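You operate a simulated robot arm through the tools that you are given. There is no shell and no other tool. Be economical: measure what you need, move in short steps, check, and stop when the job is done.

You are at the controls of a simulated robot arm. One attempt, no reset.

## Task
Both side gates have worked loose: throw their latches and run their nuts home.
Fine: red latch and orange nut on the yellow gate, white latch and green nut on the blue one; each latch before its nut.

It is judged by the outcome, as a careful person would: the job done as asked, and still so three seconds after it is handed in. It fails if anything else is knocked over, pushed out of place, dropped, spilled or broken.

## Robot
A 7-joint arm with a fingered hand on a trunk, on a base that drives. Base frame: it is fixed to the floor where the robot stands at the start and does not move with it; the origin is under the middle of the robot, x ahead of it, y to its left, z up; the surface under the hand at the start is at about z = 0.82. Lengths are in m, angles in degrees, forces in N, time in s.
Its first joint turns from -166.0 to 166.0 degrees. Places, roughly: blue side gate [0.7, 0.5, 0.9]; green lock pin (3x3x11 cm) [0.8, 1, 0.9]; green plastic scraper [0.5, -1.25, 0.75]; red latch of the yellow gate [0.6, -0.2, 1]; tie rod by the blue gate [0.6, 0.8, 1]; tie rod by the yellow gate [0.6, 0, 1]; white latch of the blue gate [0.6, 0.6, 1]; yellow rag [0.5, -1.5, 0.75]; yellow side gate [0.7, -0.3, 0.9]; yellow stop post (4x4x25 cm) [1, 1, 1]. Payload 3.7 kg.
The tool frame sits at the grasp point between the pads (the TCP): z along the fingers, y along the line on which they close. The tips reach 0.025 m beyond it. The gripper opens to 0.088 m. The gripper's body begins 0.029 m behind the TCP. The gripper is a hand of 5 fingers: y runs from the thumb to the fingers, the wrist lies at [-0.013, -0.106, -0.174] in the tool frame, and closing takes about 1.5 s.
Orientation is that of the tool frame in the base frame, as a unit quaternion [x, y, z, w]. With the fingers straight down and the wrist toward the robot, the tool's x, y and z point along [0, 1, 0], [1, 0, 0] and [0, 0, -1] of the base frame.

## Interface
- The arm moves only by the tool jog_arm. Its argument "targets" is text: rows parted by semicolons, each of 6 numbers parted by spaces: the shift along the tool's x, y, z in units of 400 mm (1.0 is 400 mm), then the turn, a rotation vector about the tool's x, y, z in units of 120 degrees (1.0 is 120 degrees). In form: x y z ax ay az; .... A call has 1 to 8 rows; each row is the pose to reach, as a shift and turn from the pose commanded when the call began, along the tool's axes at that moment. "claw" is the gripper command, from -1 (shut) to 1 (fully open), values between in proportion, set as the call begins (left out, the last holds). A call with a number of a shift or a turn outside -1 to 1 is refused whole. A row lasts 0.2 s, in which the tool goes at most 0.05 m and 8.6 degrees; a call with a longer step from one row to the next is refused whole, and so is a gripper value outside its range. Where a pose cannot be reached the arm comes as near as it can. A force on the tool above 90 N (or 10 N above the force at the start of the call, whichever is more), or a blocked arm, ends the call early, and 0.2 s more pass. The fingers move at their own pace (about 0.108 m/s each) and stop on an object; they squeeze with about 25 N. The grip force told is the motor's: it shows also when the fingers shut on nothing. Time passes only in rows, and 0.2 s behind the last, so rows that repeat a pose let the fingers close. The reply holds the time, the measured pose of the TCP, the force on the tool along the base axes, the opening and the grip force, in the units named above and with some noise, with the torque about the TCP (base axes, N m) and any sound that the robot's microphone picked up.
- Cameras (640 x 400 px; columns grow to the right, rows downward): "scene" is now at [0.1904, 0.211, 1.3015]; the picture's right is [-0.15, -0.99, 0.00], its down [-0.43, 0.06, -0.90] and it looks along [0.89, -0.13, -0.43] (base axes); focal length 214 px, centre (320, 200). "wrist" rides on the gripper at [0.059, -0.079, -0.105] in the tool frame; the picture's right is [-0.73, 0.32, -0.61], its down [-0.62, -0.68, 0.38] and it looks along [-0.29, 0.66, 0.70] (tool axes); focal length 234 px, centre (320, 200). There is no depth. A picture from a camera that has moved, and an enlarged one, comes with that camera's place and axes in the base frame and with its lens.
- get_image(camera): a new picture of that camera. No time passes.
- drive_base(legs): drives the robot by 1 to 6 legs, each [ahead, left, turn to the left] in m, m and degrees, along the robot's own axes; the way and the turn of a leg run together, so that a leg with both is an arc; at most 1.5 m and 180 degrees a leg. The arm and the cameras ride along, it lands a little off, and it stops where it bumps. It gives what a move gives.
- grasp_type(shape): the hand has 5 fingers and takes this shape, open, in about a second: jaw (thumb against the fingers, like two jaws); tri (thumb and two fingers); tip (a fingertip pinch); poke (one finger out to press); point (the index stretched); flat (the hand flat); cup (the hand cupped); fist (a fist). The gripper value then closes the fingers along that shape, each until it touches; the sizes above hold for jaw. It gives what a move gives, with no picture.
- head_to(pan, tilt): turns the head with the scene camera to pan (to the left, within 120 degrees either way) and tilt (down, from -29 to 69), counted from straight ahead of the robot. It gives what a move gives.
- close_up(camera, box): a new picture of the part [left, top, right, bottom] of that camera's present view, enlarged. No time passes.
- hand_in(): hands the job in; it is judged then, once.

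Work in short steps. Places have to be worked out from the pictures, the camera data and where the tool is seen: move nearer, look again, correct. Check each grasp and each placing, and mend what went wrong. You have 120 turns and 78 pictures in all, those below and enlarged ones among them. Open the gripper and draw the arm clear of the work before you hand the job in, unless the task says otherwise; then end with one line.

The tools are called as a command line: name --argument value ..., lists and objects as JSON in quotes. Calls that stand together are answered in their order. jog_arm: Moves the arm, as the interface text tells. Its arguments: {"type":"object","properties":{"targets":{"type":"string"},"claw":{"type":"number"}},"required":["targets"]} The other tools are called the same way: grasp_type (shape) gives the hand a shape; drive_base (legs) drives the base; head_to (pan, tilt) turns the head that bears the scene camera; get_image (camera) takes a picture; close_up (camera, box) takes an enlarged picture of a part of a camera's view; hand_in () hands the job in.

At the start:

```text
time: 0.0
tool_pos: [0.6065, 0.2388, 1.2092]
orientation: [0.707, 0.707, 0.0, -0.001]
force: [0.3, 0.5, 0.2]
wrist_torque: [-0.01, 0.02, -0.03]
width: 0.0877
grasp_force: 0.0
shape: jaw
robot x, y, heading: [0.0004, 0.0005, -0.4]
head pan, tilt: [-8.4, 25.5]
```

scene: 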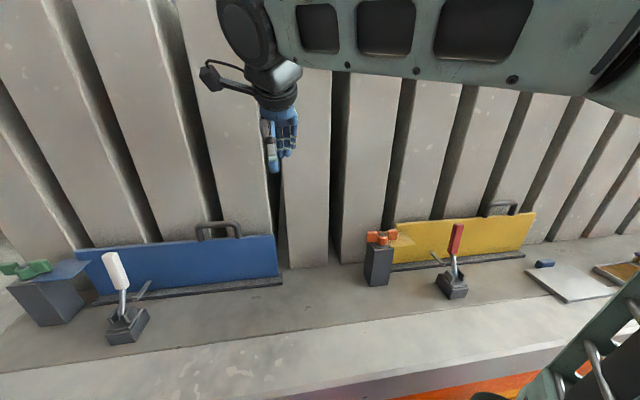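
wrist: 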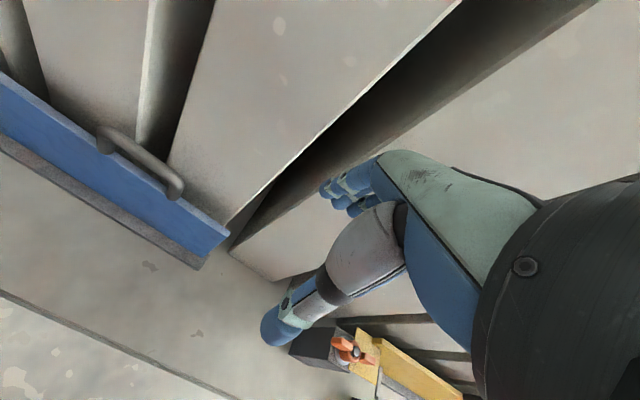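

The scene shows both gates, with the latches upright and the wing nuts on blocks by the gates. I'll enlarge both for detail.

close_up --camera "scene" --box '[340, 180, 560, 318]'

close_up --camera "scene" --box '[0, 210, 300, 398]'

```text
2.90 times, centred on (450, 249) of scene
camera zoom: at [0.1904, 0.211, 1.3015], right [-0.15, -0.99, 0.0], down [-0.43, 0.06, -0.9], along [0.89, -0.13, -0.43], focal length 622 px, centre (-57, 58)
```

zoom: 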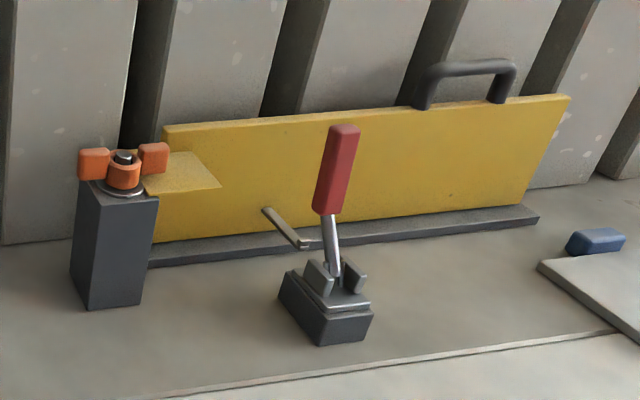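

```text
2.13 times, centred on (150, 304) of scene
camera zoom: at [0.1904, 0.211, 1.3015], right [-0.15, -0.99, 0.0], down [-0.43, 0.06, -0.9], along [0.89, -0.13, -0.43], focal length 456 px, centre (682, -21)
```

zoom: 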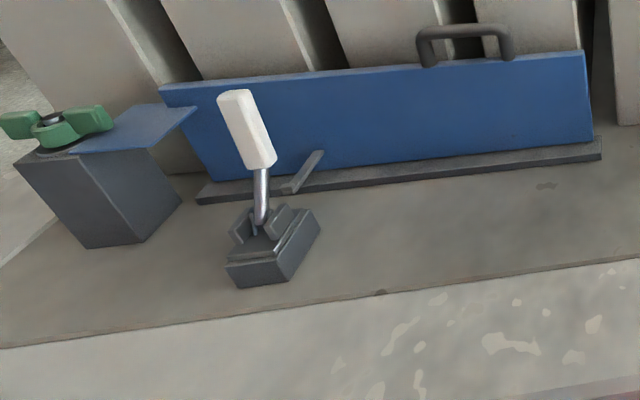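

I need side views of the latches to learn their throw direction. I'll move the hand to the left of the yellow latch and look with the wrist camera.

jog_arm --targets "-0.09 -0.06 0.02 0 0 0; -0.18 -0.12 0.04 0 0 0; -0.27 -0.18 0.06 0 0 0; -0.36 -0.25 0.08 0 0 0; -0.45 -0.25 0.1 0 0 0; -0.45 -0.25 0.1 0 0 0"

get_image --camera "wrist"

get_image --camera "scene"

```text
time: 1.4
tool_pos: [0.506, 0.0577, 1.1695]
orientation: [0.708, 0.707, -0.001, 0.0]
force: [-0.2, -0.8, -0.1]
wrist_torque: [0.03, -0.02, 0.02]
width: 0.0876
grasp_force: 0.0
shape: jaw
robot x, y, heading: [0.0001, -0.0, -0.1]
head pan, tilt: [-8.4, 25.5]
```

```text
73 pictures are left
camera wrist: at [0.4269, 0.1173, 1.2738], right [0.32, -0.73, 0.61], down [-0.68, -0.62, -0.38], along [0.66, -0.29, -0.7], focal length 234 px, centre (320, 200)
```

wrist: 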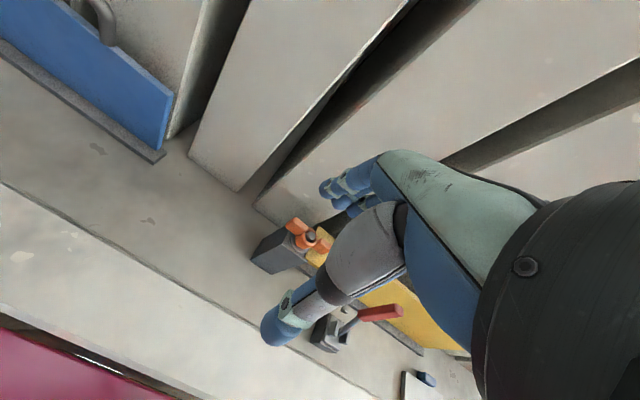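

```text
72 pictures are left
camera scene: at [0.1904, 0.211, 1.3015], right [-0.15, -0.99, 0.0], down [-0.43, 0.06, -0.9], along [0.89, -0.13, -0.43], focal length 214 px, centre (320, 200)
```

scene: 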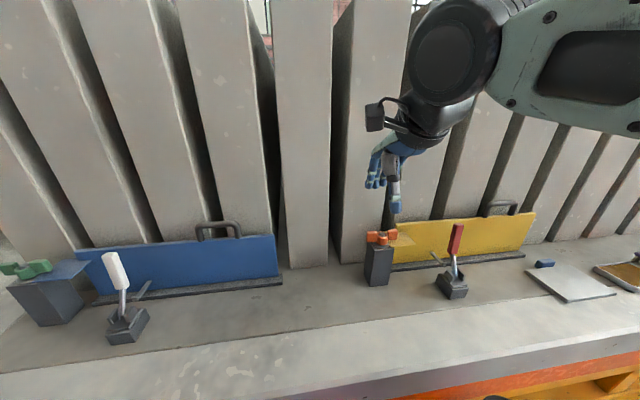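

The second viewpoint lets me triangulate. I'll enlarge the yellow gate area from the wrist.

close_up --camera "wrist" --box '[240, 200, 480, 350]'

close_up --camera "scene" --box '[420, 210, 500, 310]'

```text
2.67 times, centred on (360, 275) of wrist
camera zoom: at [0.4269, 0.1173, 1.2738], right [0.32, -0.73, 0.61], down [-0.68, -0.62, -0.38], along [0.66, -0.29, -0.7], focal length 624 px, centre (213, 0)
```

zoom: 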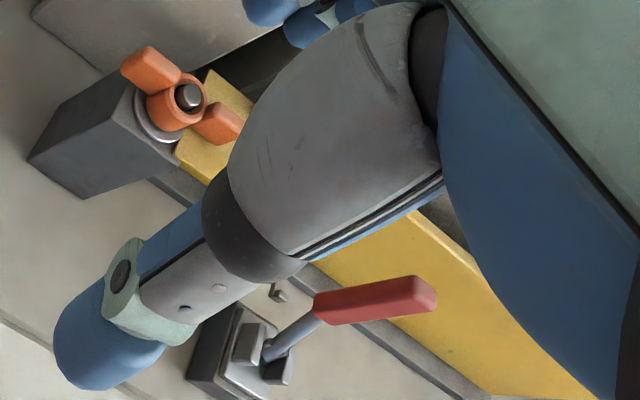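

```text
4.00 times, centred on (460, 260) of scene
camera zoom: at [0.1904, 0.211, 1.3015], right [-0.15, -0.99, 0.0], down [-0.43, 0.06, -0.9], along [0.89, -0.13, -0.43], focal length 858 px, centre (-240, -40)
```

zoom: 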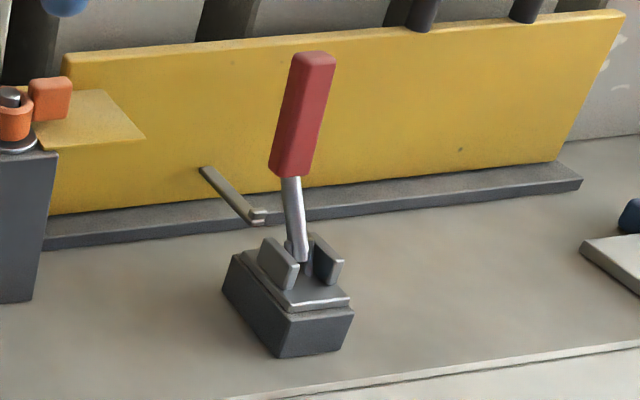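

The handle triangulates to a pivot near (0.575,-0.224,0.862) and a tip near (0.604,-0.212,1.008). I'll make a fist, both to clear the view and as a pushing tool, and look again.

grasp_type --shape "fist"

jog_arm --targets "-0.05 -0.1 0.05 0 0 0; -0.1 -0.2 0.1 0 0 0; -0.15 -0.25 0.15 0 0 0; -0.2 -0.25 0.2 0 0 0; -0.2 -0.25 0.2 0 0 0"

get_image --camera "wrist"

```text
time: 2.3
tool_pos: [0.507, 0.0586, 1.1679]
orientation: [0.708, 0.707, 0.001, 0.0]
force: [-0.1, 0.8, -0.1]
wrist_torque: [-0.02, 0.02, 0.03]
width: 0.0
grasp_force: 0.1
shape: fist
robot x, y, heading: [-0.0001, 0.0015, -0.2]
head pan, tilt: [-8.4, 25.5]
```

```text
time: 3.5
tool_pos: [0.407, -0.0217, 1.093]
orientation: [0.707, 0.707, 0.0, 0.0]
force: [-0.1, -0.6, 0.4]
wrist_torque: [0.01, 0.01, 0.01]
width: 0.0002
grasp_force: 0.0
shape: fist
robot x, y, heading: [0.0017, 0.0018, -0.0]
head pan, tilt: [-8.4, 25.5]
```

```text
69 pictures are left
camera wrist: at [0.3276, 0.0371, 1.1974], right [0.32, -0.73, 0.61], down [-0.68, -0.62, -0.38], along [0.66, -0.29, -0.7], focal length 234 px, centre (320, 200)
```

wrist: 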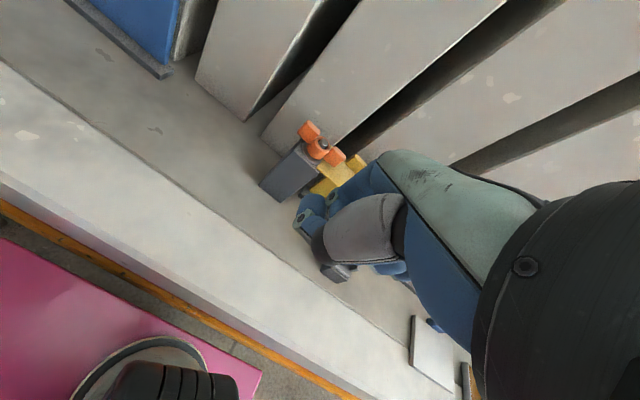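

The fist hides the latch. I'll yaw the hand by 60° and lower it so the camera looks across the latch from the left.

jog_arm --targets "0.02 -0.03 0.03 0 0 0.07; 0.04 -0.06 0.06 0 0 0.14; 0.07 -0.09 0.09 0 0 0.21; 0.1 -0.12 0.12 0 0 0.28; 0.12 -0.16 0.15 0 0 0.35; 0.14 -0.19 0.18 0 0 0.42; 0.16 -0.22 0.2 0 0 0.49; 0.16 -0.22 0.2 0 0 0.5"

get_image --camera "wrist"

```text
time: 5.3
tool_pos: [0.3176, 0.0429, 1.0102]
orientation: [0.966, 0.258, 0.0, 0.001]
force: [0.1, -1.1, 0.9]
wrist_torque: [0.01, -0.03, 0.01]
width: 0.0
grasp_force: 0.0
shape: fist
robot x, y, heading: [-0.0051, 0.0003, 0.1]
head pan, tilt: [-8.4, 25.5]
```

```text
68 pictures are left
camera wrist: at [0.3292, 0.1414, 1.1138], right [-0.47, -0.64, 0.61], down [-0.88, 0.28, -0.38], along [0.08, -0.71, -0.7], focal length 234 px, centre (320, 200)
```

wrist: 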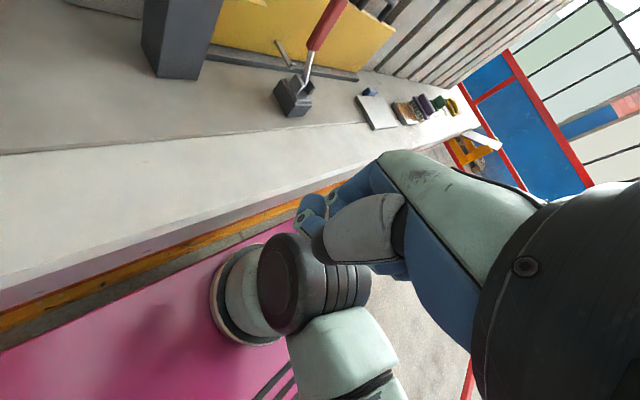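

close_up --camera "wrist" --box '[240, 0, 400, 120]'

```text
3.33 times, centred on (320, 60) of wrist
camera zoom: at [0.3292, 0.1414, 1.1138], right [-0.47, -0.64, 0.61], down [-0.88, 0.28, -0.38], along [0.08, -0.71, -0.7], focal length 781 px, centre (320, 667)
```

zoom: 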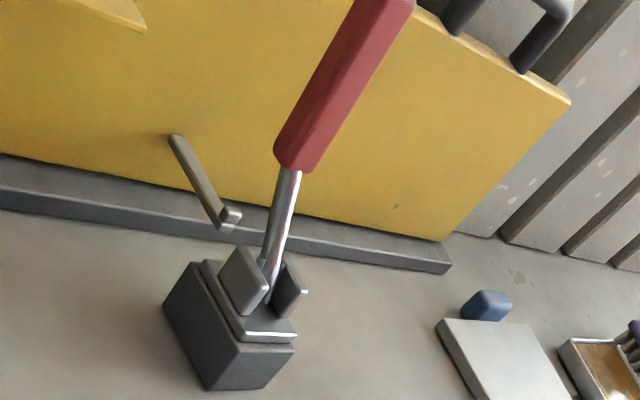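

The latch lever swings in the x–z plane: its cheeks are thin in y, and the base is aligned to the axes. I'll straddle the handle with an open jaw so I can test both directions, starting by raising the arm and turning back to zero yaw.

grasp_type --shape "jaw"

jog_arm --targets "0 0 -0.12 0 0 -0.07; 0 0 -0.24 0 0 -0.14; 0 0 -0.3625 0 0 -0.21; 0.037 0.113 -0.3625 0 0 -0.28; 0.074 0.226 -0.3625 0 0 -0.35; 0.111 0.339 -0.3625 0 0 -0.42; 0.148 0.452 -0.3625 0 0 -0.49; 0.185 0.565 -0.3625 0 0 -0.5"

```text
time: 6.2
tool_pos: [0.3188, 0.0438, 1.0083]
orientation: [0.966, 0.259, -0.001, 0.0]
force: [0.1, 0.5, -0.4]
wrist_torque: [-0.05, -0.01, 0.0]
width: 0.0878
grasp_force: 0.2
shape: jaw
robot x, y, heading: [-0.0004, -0.0002, -0.1]
head pan, tilt: [-8.4, 25.5]
```

```text
time: 8.0
tool_pos: [0.4939, -0.1182, 1.1527]
orientation: [0.706, 0.708, 0.001, 0.0]
force: [-0.9, -0.1, -0.3]
wrist_torque: [-0.02, -0.02, 0.0]
width: 0.0875
grasp_force: 0.1
shape: jaw
robot x, y, heading: [-0.0017, -0.0004, 0.0]
head pan, tilt: [-8.4, 25.5]
```

Now I'll move above the handle at about z 1.10 and check.

jog_arm --targets "-0.07 0.08 0.02 0 0 0; -0.14 0.16 0.05 0 0 0; -0.2 0.23 0.09 0 0 0; -0.235 0.265 0.125 0 0 0; -0.235 0.265 0.125 0 0 0"

get_image --camera "scene"

get_image --camera "wrist"

```text
time: 9.2
tool_pos: [0.5998, -0.2122, 1.1015]
orientation: [0.707, 0.707, 0.001, 0.0]
force: [-0.3, -0.2, -0.1]
wrist_torque: [0.03, 0.0, 0.02]
width: 0.0877
grasp_force: 0.1
shape: jaw
robot x, y, heading: [0.001, 0.002, 0.2]
head pan, tilt: [-8.4, 25.5]
```

```text
66 pictures are left
camera scene: at [0.1903, 0.2109, 1.3015], right [-0.15, -0.99, 0.0], down [-0.43, 0.06, -0.9], along [0.89, -0.13, -0.43], focal length 214 px, centre (320, 200)
```

scene: 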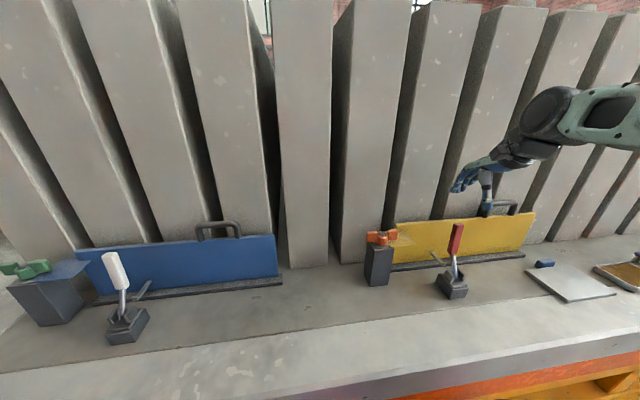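

```text
65 pictures are left
camera wrist: at [0.5209, -0.1525, 1.2065], right [0.32, -0.73, 0.61], down [-0.68, -0.62, -0.38], along [0.66, -0.29, -0.7], focal length 234 px, centre (320, 200)
```

wrist: 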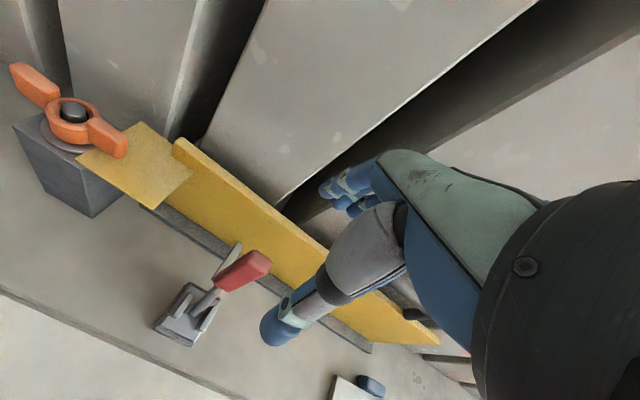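

The handle tip reads directly under the TCP, at about (0.607,-0.211). I'll part-close to about 6 cm and descend to straddle it, with the fingertips above the gate's top edge.

jog_arm --targets "0 0.012 0.08 0 0 0; 0 0.012 0.16 0 0 0; 0 0.012 0.22 0 0 0; 0 0.012 0.23 0 0 0; 0 0.012 0.23 0 0 0" --claw 0.4

get_image --camera "wrist"

close_up --camera "scene" --box '[400, 150, 560, 310]'

```text
time: 10.4
tool_pos: [0.6077, -0.2109, 1.0128]
orientation: [0.707, 0.707, 0.0, 0.0]
force: [0.3, 1.3, -0.1]
wrist_torque: [0.01, -0.02, -0.02]
width: 0.0617
grasp_force: 0.0
shape: jaw
robot x, y, heading: [0.0015, -0.0035, -0.3]
head pan, tilt: [-8.4, 25.5]
```

```text
64 pictures are left
camera wrist: at [0.5281, -0.1519, 1.1171], right [0.32, -0.73, 0.61], down [-0.68, -0.62, -0.38], along [0.66, -0.29, -0.7], focal length 234 px, centre (320, 200)
```

wrist: 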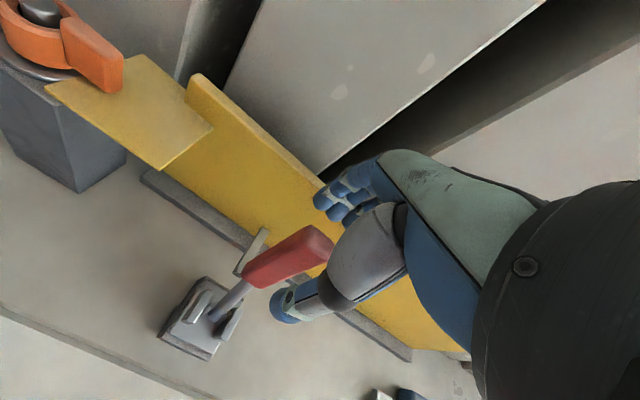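

```text
2.50 times, centred on (480, 230) of scene
camera zoom: at [0.1904, 0.2109, 1.3015], right [-0.15, -0.99, 0.0], down [-0.43, 0.06, -0.9], along [0.89, -0.13, -0.43], focal length 536 px, centre (-80, 125)
```

zoom: 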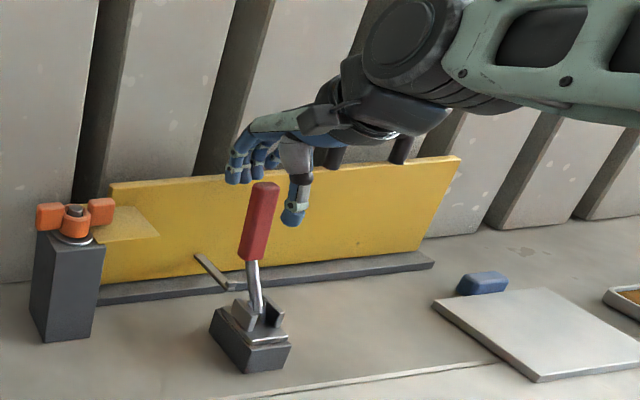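

The jaw straddles the handle top. I'll lower 1 cm and try pulling toward the robot by a few centimetres, watching the force.

jog_arm --targets "0 0 0.025 0 0 0; 0 -0.05 0.025 0 0 0; 0 -0.1 0.025 0 0 0; 0 -0.14 0.025 0 0 0; 0 -0.14 0.025 0 0 0"

close_up --camera "scene" --box '[400, 150, 560, 310]'

```text
time: 11.6
tool_pos: [0.5502, -0.212, 1.0026]
orientation: [0.707, 0.707, -0.001, 0.0]
force: [1.7, 0.3, 0.7]
wrist_torque: [-0.01, -0.02, 0.01]
width: 0.0624
grasp_force: 0.0
shape: jaw
robot x, y, heading: [0.0013, -0.0038, 0.2]
head pan, tilt: [-8.4, 25.5]
```

```text
2.50 times, centred on (480, 230) of scene
camera zoom: at [0.1904, 0.211, 1.3015], right [-0.15, -0.99, 0.0], down [-0.43, 0.06, -0.9], along [0.89, -0.13, -0.43], focal length 536 px, centre (-80, 125)
```

zoom: 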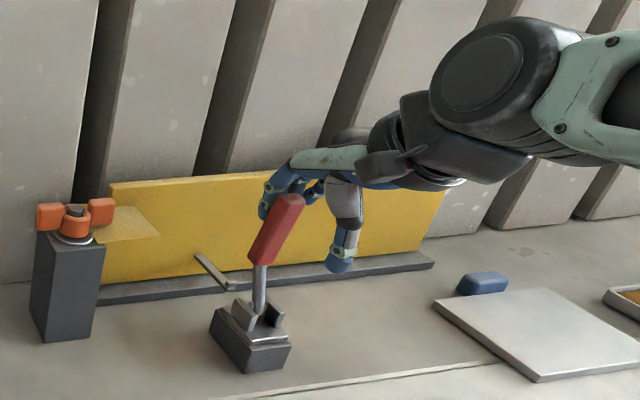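

It swings freely toward the robot with under 2 N. I'll follow the arc further back and down.

jog_arm --targets "0 -0.08 0.01 0 0 0; 0 -0.16 0.03 0 0 0; 0 -0.24 0.07 0 0 0; 0 -0.28 0.1 0 0 0; 0 -0.28 0.1 0 0 0"

close_up --camera "scene" --box '[400, 150, 560, 310]'

get_image --camera "wrist"

```text
time: 12.8
tool_pos: [0.4373, -0.2097, 0.9601]
orientation: [0.708, 0.706, 0.0, 0.0]
force: [0.8, 0.6, -0.5]
wrist_torque: [0.0, 0.0, 0.02]
width: 0.0617
grasp_force: 0.1
shape: jaw
robot x, y, heading: [0.0002, 0.0035, 0.2]
head pan, tilt: [-8.4, 25.5]
```

```text
2.50 times, centred on (480, 230) of scene
camera zoom: at [0.1904, 0.2109, 1.3015], right [-0.15, -0.99, 0.0], down [-0.43, 0.06, -0.9], along [0.89, -0.13, -0.43], focal length 536 px, centre (-80, 125)
```

zoom: 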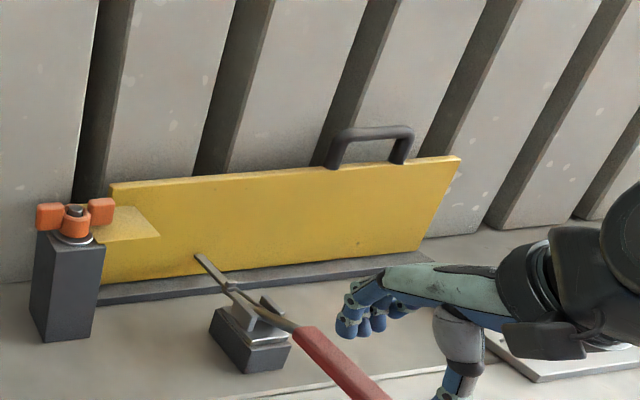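

```text
60 pictures are left
camera wrist: at [0.3584, -0.1502, 1.0661], right [0.32, -0.73, 0.61], down [-0.68, -0.62, -0.38], along [0.66, -0.29, -0.7], focal length 234 px, centre (320, 200)
```

wrist: 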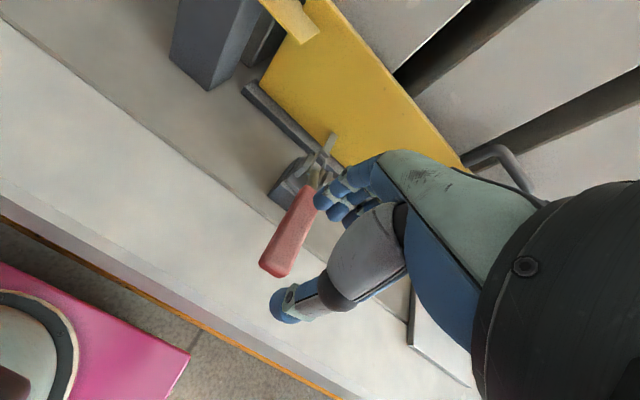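

The handle dropped over toward the robot, and the link now seems to meet the gate's bar. I'll zoom in to check it.

close_up --camera "scene" --box '[430, 240, 510, 320]'

close_up --camera "wrist" --box '[230, 110, 370, 290]'

```text
5.00 times, centred on (470, 280) of scene
camera zoom: at [0.1904, 0.2109, 1.3015], right [-0.15, -0.99, 0.0], down [-0.43, 0.06, -0.9], along [0.89, -0.13, -0.43], focal length 1072 px, centre (-430, -200)
```

zoom: 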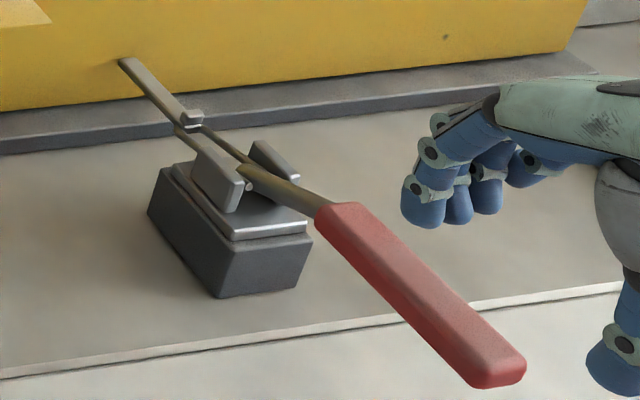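

```text
2.22 times, centred on (300, 200) of wrist
camera zoom: at [0.3584, -0.1502, 1.0661], right [0.32, -0.73, 0.61], down [-0.68, -0.62, -0.38], along [0.66, -0.29, -0.7], focal length 520 px, centre (364, 200)
```

zoom: 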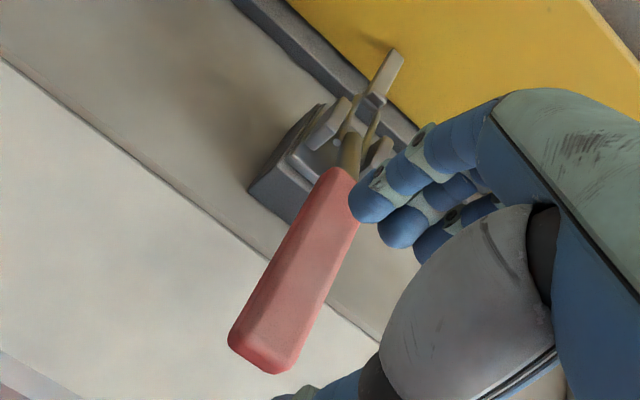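

The lever now sits about 15° above horizontal with the hook engaged on the bar. I'll close the fingers and press down gently on the handle to confirm it's fully thrown.

jog_arm --targets "0 0 0 0 0 0; 0 0 0 0 0 0; 0 0 0 0 0 0; 0 0 0 0 0 0; 0 0 0.03 0 0 0; 0 0 0.05 0 0 0; 0 0 0.05 0 0 0" --claw -1

close_up --camera "scene" --box '[400, 220, 540, 340]'

```text
time: 14.4
tool_pos: [0.4367, -0.2115, 0.9426]
orientation: [0.707, 0.707, 0.001, 0.0]
force: [0.0, -0.2, 0.6]
wrist_torque: [0.03, -0.03, 0.01]
width: 0.0001
grasp_force: 25.0
shape: jaw
robot x, y, heading: [-0.0011, 0.0004, -0.2]
head pan, tilt: [-8.4, 25.5]
```

```text
3.33 times, centred on (470, 280) of scene
camera zoom: at [0.1903, 0.2109, 1.3015], right [-0.15, -0.99, 0.0], down [-0.43, 0.06, -0.9], along [0.89, -0.13, -0.43], focal length 715 px, centre (-180, -67)
```

zoom: 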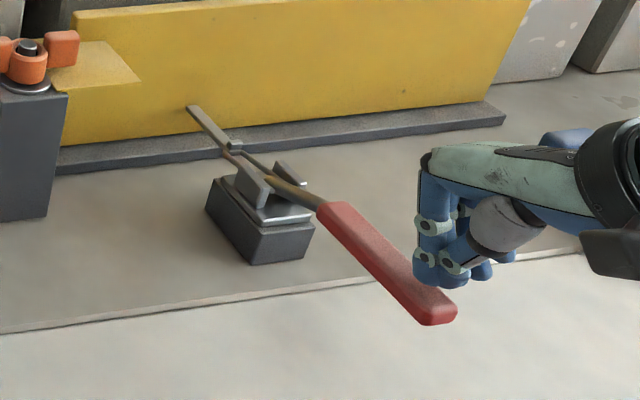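

Not touching yet. I'll continue down in small steps.

jog_arm --targets "0 0 0.03 0 0 0; 0 0 0.06 0 0 0; 0 0 0.08 0 0 0; 0 0 0.08 0 0 0"

close_up --camera "scene" --box '[400, 220, 540, 340]'

```text
time: 15.4
tool_pos: [0.4423, -0.2189, 0.9332]
orientation: [0.708, 0.707, 0.001, 0.002]
force: [2.2, 10.5, 54.6]
wrist_torque: [0.41, -0.15, 0.0]
width: 0.0
grasp_force: 24.9
shape: jaw
out of reach, approached as far as the arm can: row 1, 2, 3, 4
robot x, y, heading: [-0.0028, -0.0022, -0.0]
head pan, tilt: [-8.4, 25.5]
```

```text
3.33 times, centred on (470, 280) of scene
camera zoom: at [0.1894, 0.2119, 1.3015], right [-0.15, -0.99, 0.0], down [-0.43, 0.06, -0.9], along [0.89, -0.13, -0.43], focal length 715 px, centre (-180, -67)
```

zoom: 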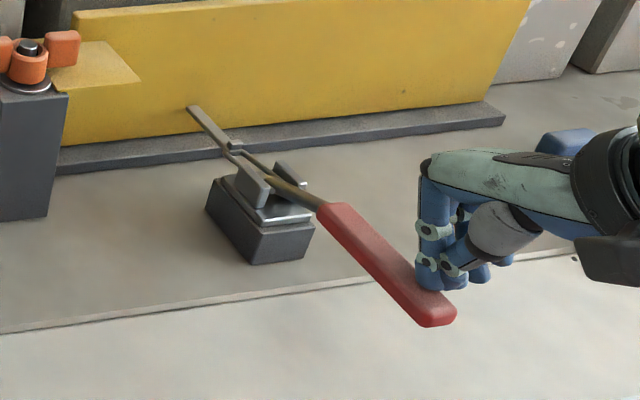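

The handle doesn't move under 54 N, so the red latch is at its stop and thrown. I'll raise the hand, then move above the orange nut, which I place at about (0.63,-0.02,0.973) with its wings along y.

jog_arm --targets "0 0 -0.1 0 0 0; 0 0 -0.2 0 0 0; 0 0 -0.32 0 0 0; 0 0 -0.44 0 0 0; 0.05 0.05 -0.5 0 0 0; 0.13 0.13 -0.5 0 0 0; 0.21 0.21 -0.5 0 0 0; 0.21 0.21 -0.5 0 0 0" --claw 1

```text
time: 17.2
tool_pos: [0.524, -0.1354, 1.1321]
orientation: [0.707, 0.708, -0.001, 0.001]
force: [-0.3, 0.3, 0.3]
wrist_torque: [0.0, 0.03, -0.03]
width: 0.0875
grasp_force: 0.0
shape: jaw
robot x, y, heading: [-0.0001, -0.0002, -0.1]
head pan, tilt: [-8.4, 25.5]
```

Next I move over the nut.

jog_arm --targets "0.072 0.066 0.02 0 0 0; 0.144 0.132 0.04 0 0 0; 0.216 0.198 0.06 0 0 0; 0.288 0.265 0.08 0 0 0; 0.288 0.265 0.08 0 0 0"

close_up --camera "wrist" --box '[160, 180, 400, 340]'

close_up --camera "scene" --box '[330, 140, 490, 300]'

```text
time: 18.4
tool_pos: [0.6297, -0.0199, 1.1001]
orientation: [0.707, 0.707, 0.0, 0.0]
force: [0.2, -0.3, -0.1]
wrist_torque: [0.0, -0.03, -0.02]
width: 0.0877
grasp_force: 0.2
shape: jaw
robot x, y, heading: [0.0013, -0.0012, -0.4]
head pan, tilt: [-8.4, 25.5]
```

```text
2.50 times, centred on (280, 260) of wrist
camera zoom: at [0.5513, 0.0396, 1.2041], right [0.32, -0.73, 0.61], down [-0.68, -0.62, -0.38], along [0.66, -0.29, -0.7], focal length 585 px, centre (420, 50)
```

zoom: 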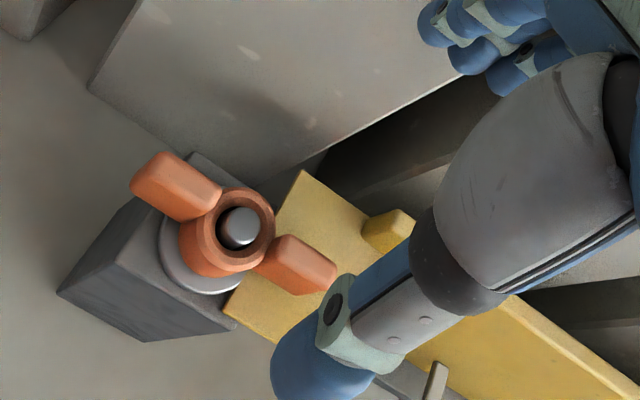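

```text
2.50 times, centred on (410, 220) of scene
camera zoom: at [0.1903, 0.211, 1.3015], right [-0.15, -0.99, 0.0], down [-0.43, 0.06, -0.9], along [0.89, -0.13, -0.43], focal length 536 px, centre (95, 150)
```

zoom: 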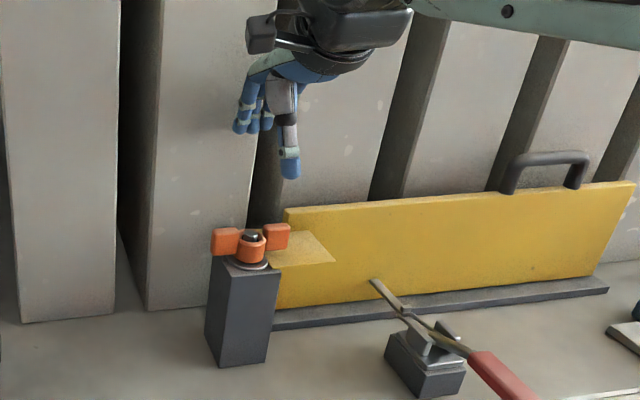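

The hub refines to about (0.634,-0.020, top at 0.97), with the wings along y. I'll descend with the open jaw straddling the hub across x, to TCP z of about 0.982.

jog_arm --targets "0 0.01 0.1 0 0 0; 0 0.01 0.2 0 0 0; 0 0.01 0.26 0 0 0; 0 0.01 0.295 0 0 0; 0 0.01 0.295 0 0 0"

close_up --camera "scene" --box '[330, 160, 450, 280]'

get_image --camera "wrist"

```text
time: 19.6
tool_pos: [0.6362, -0.02, 0.9783]
orientation: [0.707, 0.708, -0.001, 0.0]
force: [0.1, -0.5, -1.4]
wrist_torque: [0.01, -0.01, 0.01]
width: 0.0877
grasp_force: 0.1
shape: jaw
robot x, y, heading: [-0.0029, 0.0001, 0.2]
head pan, tilt: [-8.4, 25.5]
```

```text
3.33 times, centred on (390, 220) of scene
camera zoom: at [0.1904, 0.211, 1.3015], right [-0.15, -0.99, 0.0], down [-0.43, 0.06, -0.9], along [0.89, -0.13, -0.43], focal length 715 px, centre (87, 133)
```

zoom: 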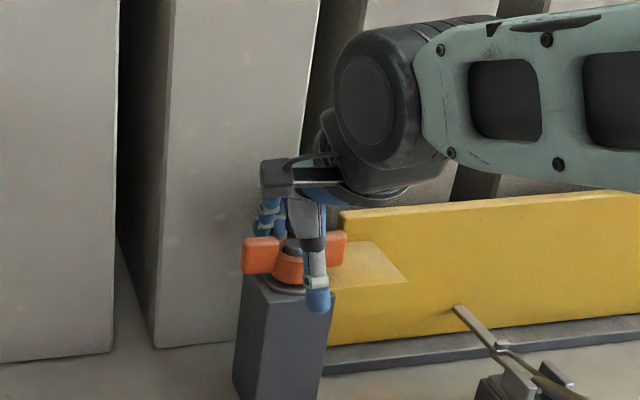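

```text
52 pictures are left
camera wrist: at [0.5562, 0.0398, 1.0834], right [0.32, -0.73, 0.61], down [-0.68, -0.62, -0.38], along [0.66, -0.29, -0.7], focal length 234 px, centre (320, 200)
```

wrist: 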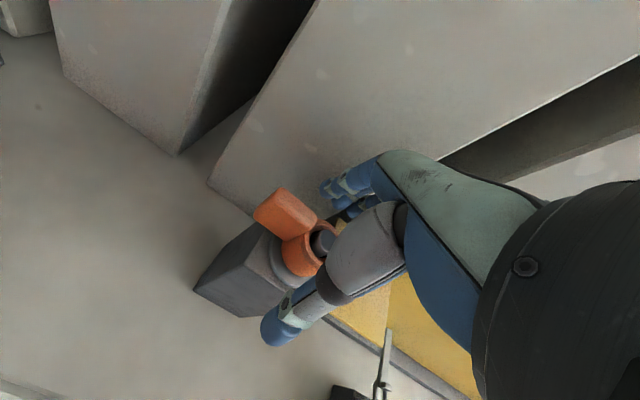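

The thumb sits about 12 mm toward −y of the hub centre. I'll shift +12 mm in y and close on the hub.

jog_arm --targets "0.03 0 0 0 0 0; 0.03 0 0 0 0 0; 0.03 0 0 0 0 0; 0.03 0 0 0 0 0; 0.03 0 0 0 0 0; 0.03 0 0 0 0 0" --claw -0.6

close_up --camera "scene" --box '[330, 160, 450, 280]'

close_up --camera "wrist" --box '[200, 140, 440, 340]'

```text
time: 21.0
tool_pos: [0.636, -0.0075, 0.9805]
orientation: [0.707, 0.707, -0.001, 0.0]
force: [-6.6, 0.4, -1.1]
wrist_torque: [-0.04, 0.19, 0.02]
width: 0.0246
grasp_force: 24.4
shape: jaw
robot x, y, heading: [0.0037, 0.0018, -0.0]
head pan, tilt: [-8.4, 25.5]
```

```text
3.33 times, centred on (390, 220) of scene
camera zoom: at [0.1901, 0.211, 1.3015], right [-0.15, -0.99, 0.0], down [-0.43, 0.06, -0.9], along [0.89, -0.13, -0.43], focal length 715 px, centre (87, 133)
```

zoom: 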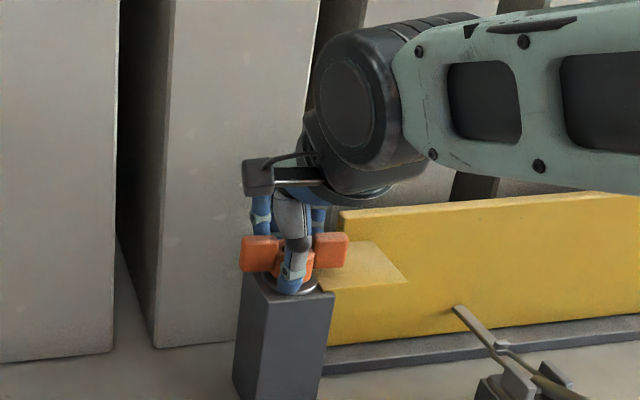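

```text
2.00 times, centred on (320, 240) of wrist
camera zoom: at [0.5568, 0.0513, 1.0842], right [0.32, -0.73, 0.61], down [-0.68, -0.62, -0.38], along [0.66, -0.29, -0.7], focal length 468 px, centre (320, 120)
```

zoom: 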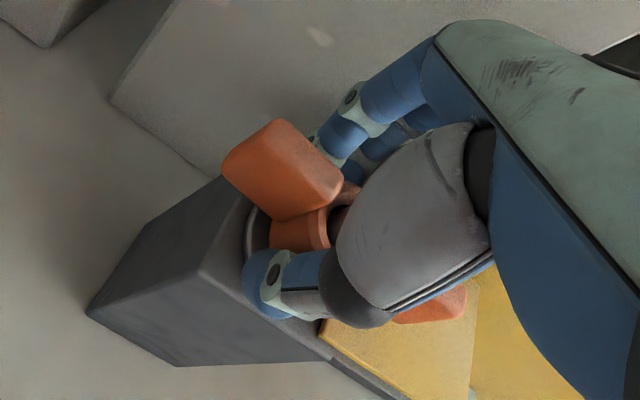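

The thumb sits centred on the hub and the fingers are behind it, with good grip force. I'll turn clockwise by about 59° with the TCP circling the nut's axis.

jog_arm --targets "0 0.0046 0 0 0 0.07; -0.0013 0.009 0 0 0 0.14; -0.003 0.0133 0 0 0 0.21; -0.0052 0.0173 0 0 0 0.28; -0.008 0.0209 0 0 0 0.35; -0.0113 0.0241 0 0 0 0.42; -0.0151 0.0267 0 0 0 0.49; -0.0151 0.0267 0 0 0 0.49"

close_up --camera "scene" --box '[330, 160, 450, 280]'

```text
time: 22.8
tool_pos: [0.6475, -0.0134, 0.9816]
orientation: [0.963, 0.268, 0.0, 0.0]
force: [-20.4, 0.6, -10.9]
wrist_torque: [-0.04, 0.23, 0.0]
width: 0.0224
grasp_force: 25.0
shape: jaw
robot x, y, heading: [-0.0017, 0.0015, 0.0]
head pan, tilt: [-8.4, 25.5]
```

```text
3.33 times, centred on (390, 220) of scene
camera zoom: at [0.1899, 0.2111, 1.3015], right [-0.15, -0.99, 0.0], down [-0.43, 0.06, -0.9], along [0.89, -0.13, -0.43], focal length 715 px, centre (87, 133)
```

zoom: 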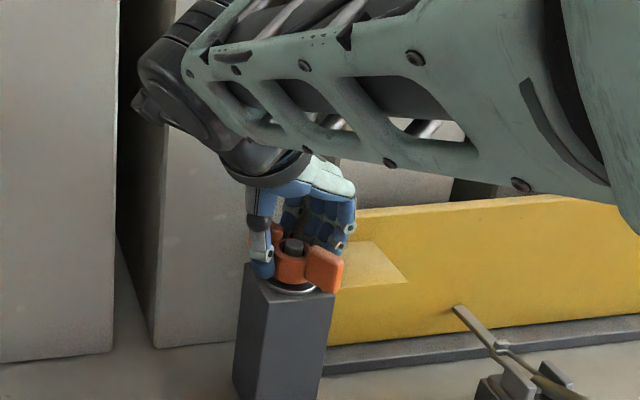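

The nut turned with the hand. The side force says I'm a few mm off the axis, so I'll correct that and turn another 42° clockwise.

jog_arm --targets "-0.0095 0 0.004 0 0 0; -0.0105 0.0045 0.005 0 0 0.07; -0.0122 0.0088 0.005 0 0 0.14; -0.0146 0.0127 0.006 0 0 0.21; -0.0175 0.0164 0.007 0 0 0.28; -0.0208 0.0194 0.008 0 0 0.35; -0.0208 0.0194 0.008 0 0 0.35"

close_up --camera "scene" --box '[310, 160, 450, 280]'

```text
time: 23.9
tool_pos: [0.64, -0.0179, 0.9803]
orientation: [0.999, 0.049, 0.0, 0.004]
force: [-55.5, -9.8, 26.2]
wrist_torque: [2.56, -9.93, 6.59]
width: 0.0221
grasp_force: 24.7
shape: jaw
robot x, y, heading: [0.0004, 0.0011, -0.2]
head pan, tilt: [-8.4, 25.5]
stopped in row 5: the force on the tool passed its limit at 116 N (the readings are from after the stop); the commanded pose is now the measured one
```

```text
3.33 times, centred on (380, 220) of scene
camera zoom: at [0.1857, 0.2105, 1.3021], right [-0.15, -0.99, 0.0], down [-0.42, 0.06, -0.9], along [0.89, -0.13, -0.43], focal length 715 px, centre (120, 133)
```

zoom: 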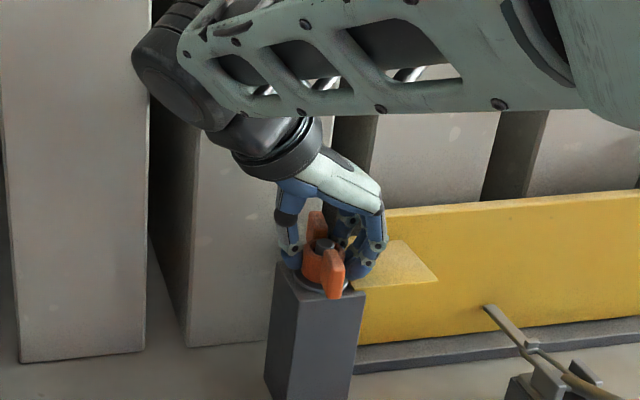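

The wrist likely touched the leaning panel at yaw −84°, after the nut had turned about 85° in total. I'll release, back the yaw off, and rise.

jog_arm --targets "0 0 0 0 0 0; 0 0 0 0 0 0; 0 0 0 0 0 0; 0 0 0 0 0 -0.07; 0 0 0 0 0 -0.14; 0 0 -0.1 0 0 -0.2; 0 0 -0.2 0 0 -0.27; 0 0 -0.25 0 0 -0.34" --claw 1

close_up --camera "scene" --box '[340, 210, 440, 290]'

```text
time: 25.7
tool_pos: [0.6442, -0.0158, 1.0785]
orientation: [0.919, 0.395, -0.003, 0.003]
force: [0.6, 0.4, 0.2]
wrist_torque: [0.01, 0.02, -0.01]
width: 0.0878
grasp_force: 0.0
shape: jaw
robot x, y, heading: [-0.0, 0.0008, 0.0]
head pan, tilt: [-8.4, 25.5]
```

```text
5.00 times, centred on (390, 250) of scene
camera zoom: at [0.1896, 0.2111, 1.3015], right [-0.15, -0.99, 0.0], down [-0.43, 0.06, -0.9], along [0.89, -0.13, -0.43], focal length 1072 px, centre (-30, -50)
```

zoom: 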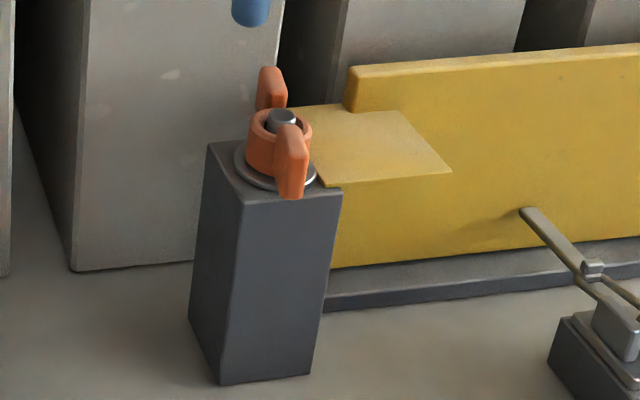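

The wings now lie along x, roughly 85° turned. For the next stroke I'll bring the hand round to yaw about +85° above the nut.

jog_arm --targets "0 0 0 0 0 -0.07; 0 0 0 0 0 -0.14; 0 0 0 0 0 -0.21; 0 0 0 0 0 -0.28; 0 0 0 0 0 -0.35; 0 0 0 0 0 -0.42; 0 0 0 0 0 -0.49; 0 0 0 0 0 -0.56"

jog_arm --targets "0 0 0 0 0 -0.07; 0 0 0 0 0 -0.14; 0 0 0 0 0 -0.21; 0 0 0 0 0 -0.28; 0 0 0 0 0 -0.35; 0 0 0 0 0 -0.42; 0 0 0 0 0 -0.49; 0 0 0 0 0 -0.5"

get_image --camera "scene"

get_image --camera "wrist"

```text
time: 27.5
tool_pos: [0.6441, -0.0166, 1.0768]
orientation: [0.547, 0.837, -0.002, 0.001]
force: [-3.2, -0.9, 0.0]
wrist_torque: [0.02, -0.01, -0.1]
width: 0.0878
grasp_force: 0.0
shape: jaw
robot x, y, heading: [-0.0002, 0.0026, 0.0]
head pan, tilt: [-8.4, 25.5]
```

```text
time: 29.3
tool_pos: [0.6438, -0.0185, 1.0765]
orientation: [0.055, 0.998, -0.003, -0.001]
force: [0.3, -1.1, 0.3]
wrist_torque: [0.02, 0.03, -0.01]
width: 0.0876
grasp_force: 0.0
shape: jaw
robot x, y, heading: [-0.002, 0.0007, -0.1]
head pan, tilt: [-8.4, 25.5]
```

```text
46 pictures are left
camera scene: at [0.1897, 0.2111, 1.3015], right [-0.15, -0.99, 0.0], down [-0.43, 0.06, -0.9], along [0.89, -0.13, -0.43], focal length 214 px, centre (320, 200)
```

scene: 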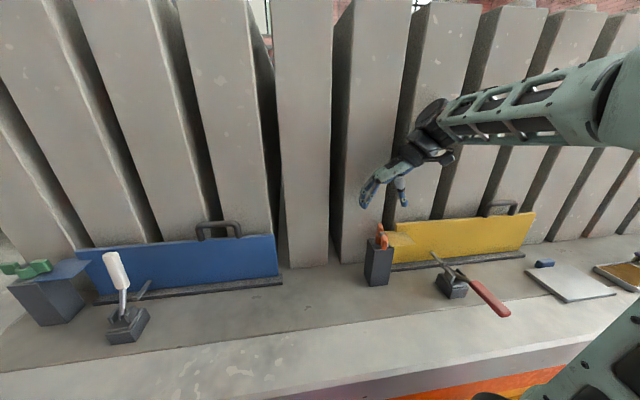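

```text
45 pictures are left
camera wrist: at [0.5759, -0.0886, 1.1821], right [0.76, 0.24, 0.6], down [0.54, -0.75, -0.38], along [0.36, 0.62, -0.7], focal length 234 px, centre (320, 200)
```

wrist: 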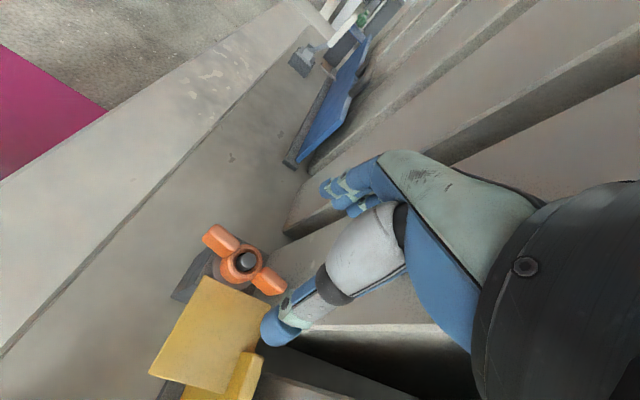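

Yaw +84° is reachable without touching anything. Both views put the wings at −15° from x with the axis near (0.631,−0.019), so I'll align to yaw +75° and descend with the thumb centred on the hub.

jog_arm --targets "0.062 0.006 0 0 0 0.06; 0.062 0.006 0.08 0 0 0.0725; 0.062 0.006 0.16 0 0 0.0725; 0.062 0.006 0.229 0 0 0.0725; 0.062 0.006 0.229 0 0 0.0725"

close_up --camera "scene" --box '[330, 180, 450, 280]'

close_up --camera "wrist" --box '[200, 180, 400, 360]'

```text
time: 30.5
tool_pos: [0.6212, -0.0137, 0.9857]
orientation: [0.133, 0.991, -0.003, 0.0]
force: [-0.3, 0.9, 0.4]
wrist_torque: [0.01, -0.04, 0.01]
width: 0.0878
grasp_force: 0.0
shape: jaw
robot x, y, heading: [-0.0009, -0.0002, 0.1]
head pan, tilt: [-8.4, 25.5]
```

```text
4.00 times, centred on (390, 230) of scene
camera zoom: at [0.1897, 0.2111, 1.3015], right [-0.15, -0.99, 0.0], down [-0.43, 0.06, -0.9], along [0.89, -0.13, -0.43], focal length 858 px, centre (40, 80)
```

zoom: 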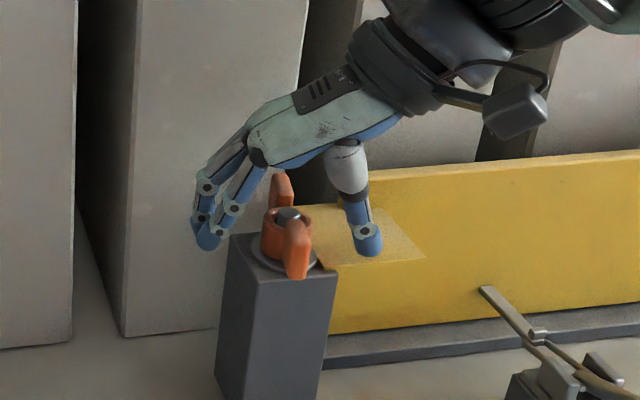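

```text
2.22 times, centred on (300, 270) of wrist
camera zoom: at [0.5437, -0.0734, 1.0907], right [0.79, 0.13, 0.6], down [0.42, -0.82, -0.38], along [0.45, 0.55, -0.7], focal length 520 px, centre (364, 44)
```

zoom: 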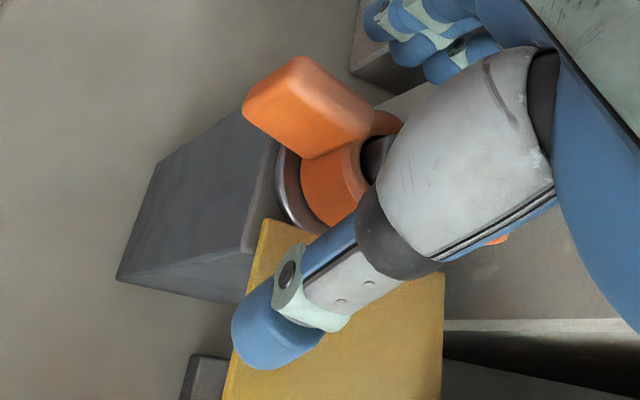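

The straddle looks good, so I'll close on the nut.

jog_arm --targets "0 0 0 0 0 0; 0 0 0 0 0 0; 0 0 0 0 0 0; 0 0 0 0 0 0; 0 0 0 0 0 0" --claw -0.6

```text
time: 31.7
tool_pos: [0.6209, -0.0151, 0.9855]
orientation: [0.133, 0.991, -0.004, 0.0]
force: [-1.0, -5.4, -0.5]
wrist_torque: [-0.01, -0.04, 0.04]
width: 0.0228
grasp_force: 24.9
shape: jaw
robot x, y, heading: [-0.0004, -0.0, -0.2]
head pan, tilt: [-8.4, 25.5]
```

A balanced grip of 25 N. I'll turn clockwise 67°.

jog_arm --targets "-0.0016 0.0039 0 0 0 0.07; -0.0038 0.0075 0.001 0 0 0.14; -0.0064 0.0108 0.001 0 0 0.21; -0.0096 0.0137 0.002 0 0 0.28; -0.0131 0.0161 0.002 0 0 0.35; -0.0169 0.0179 0.003 0 0 0.42; -0.021 0.0192 0.003 0 0 0.49; -0.0251 0.0199 0.003 0 0 0.56"

close_up --camera "scene" --box '[330, 180, 450, 280]'

```text
time: 33.5
tool_pos: [0.632, -0.0064, 0.9845]
orientation: [0.659, 0.753, -0.004, 0.003]
force: [-4.7, -1.7, 6.1]
wrist_torque: [-0.02, -0.06, 0.08]
width: 0.0224
grasp_force: 25.7
shape: jaw
robot x, y, heading: [0.0015, 0.0016, -0.1]
head pan, tilt: [-8.4, 25.5]
```

```text
4.00 times, centred on (390, 230) of scene
camera zoom: at [0.1893, 0.2111, 1.3015], right [-0.15, -0.99, 0.0], down [-0.43, 0.06, -0.9], along [0.89, -0.13, -0.43], focal length 858 px, centre (40, 80)
```

zoom: 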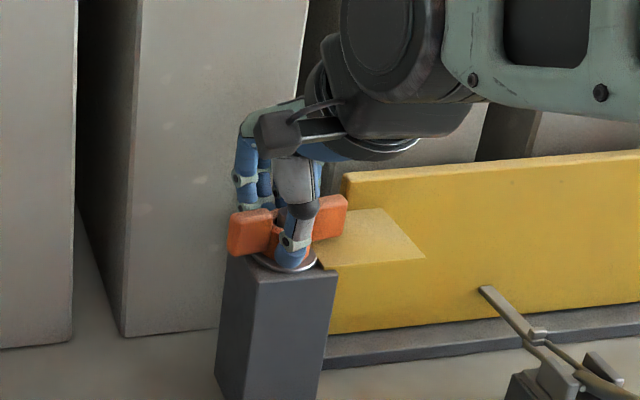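

Smooth, with small forces. I'll continue another 67° to yaw about −60°.

jog_arm --targets "-0.0016 0.0039 0 0 0 0.07; -0.0038 0.0075 0 0 0 0.14; -0.0064 0.0108 0 0 0 0.21; -0.0096 0.0137 0 0 0 0.28; -0.0131 0.0161 0 0 0 0.35; -0.0169 0.0179 0 0 0 0.42; -0.021 0.0192 0 0 0 0.49; -0.0251 0.0199 0 0 0 0.56"

close_up --camera "scene" --box '[330, 180, 450, 280]'

```text
time: 35.3
tool_pos: [0.6436, -0.0147, 0.9852]
orientation: [0.964, 0.264, 0.0, 0.004]
force: [38.6, 39.2, -8.4]
wrist_torque: [0.39, -0.55, 1.92]
width: 0.0203
grasp_force: 25.2
shape: jaw
robot x, y, heading: [0.0025, -0.0008, 0.2]
head pan, tilt: [-8.4, 25.5]
```

```text
4.00 times, centred on (390, 230) of scene
camera zoom: at [0.1916, 0.2127, 1.301], right [-0.15, -0.99, 0.0], down [-0.43, 0.06, -0.9], along [0.89, -0.13, -0.43], focal length 858 px, centre (40, 80)
```

zoom: 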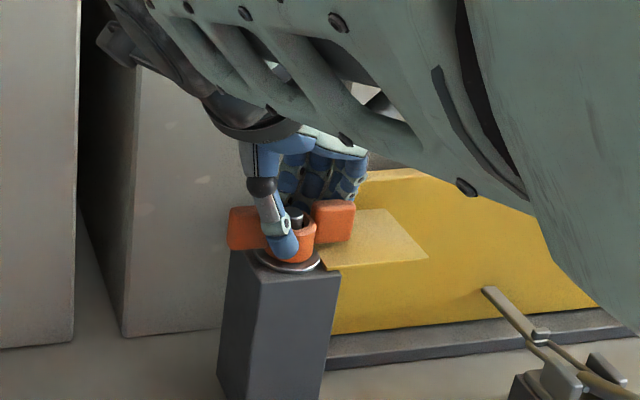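

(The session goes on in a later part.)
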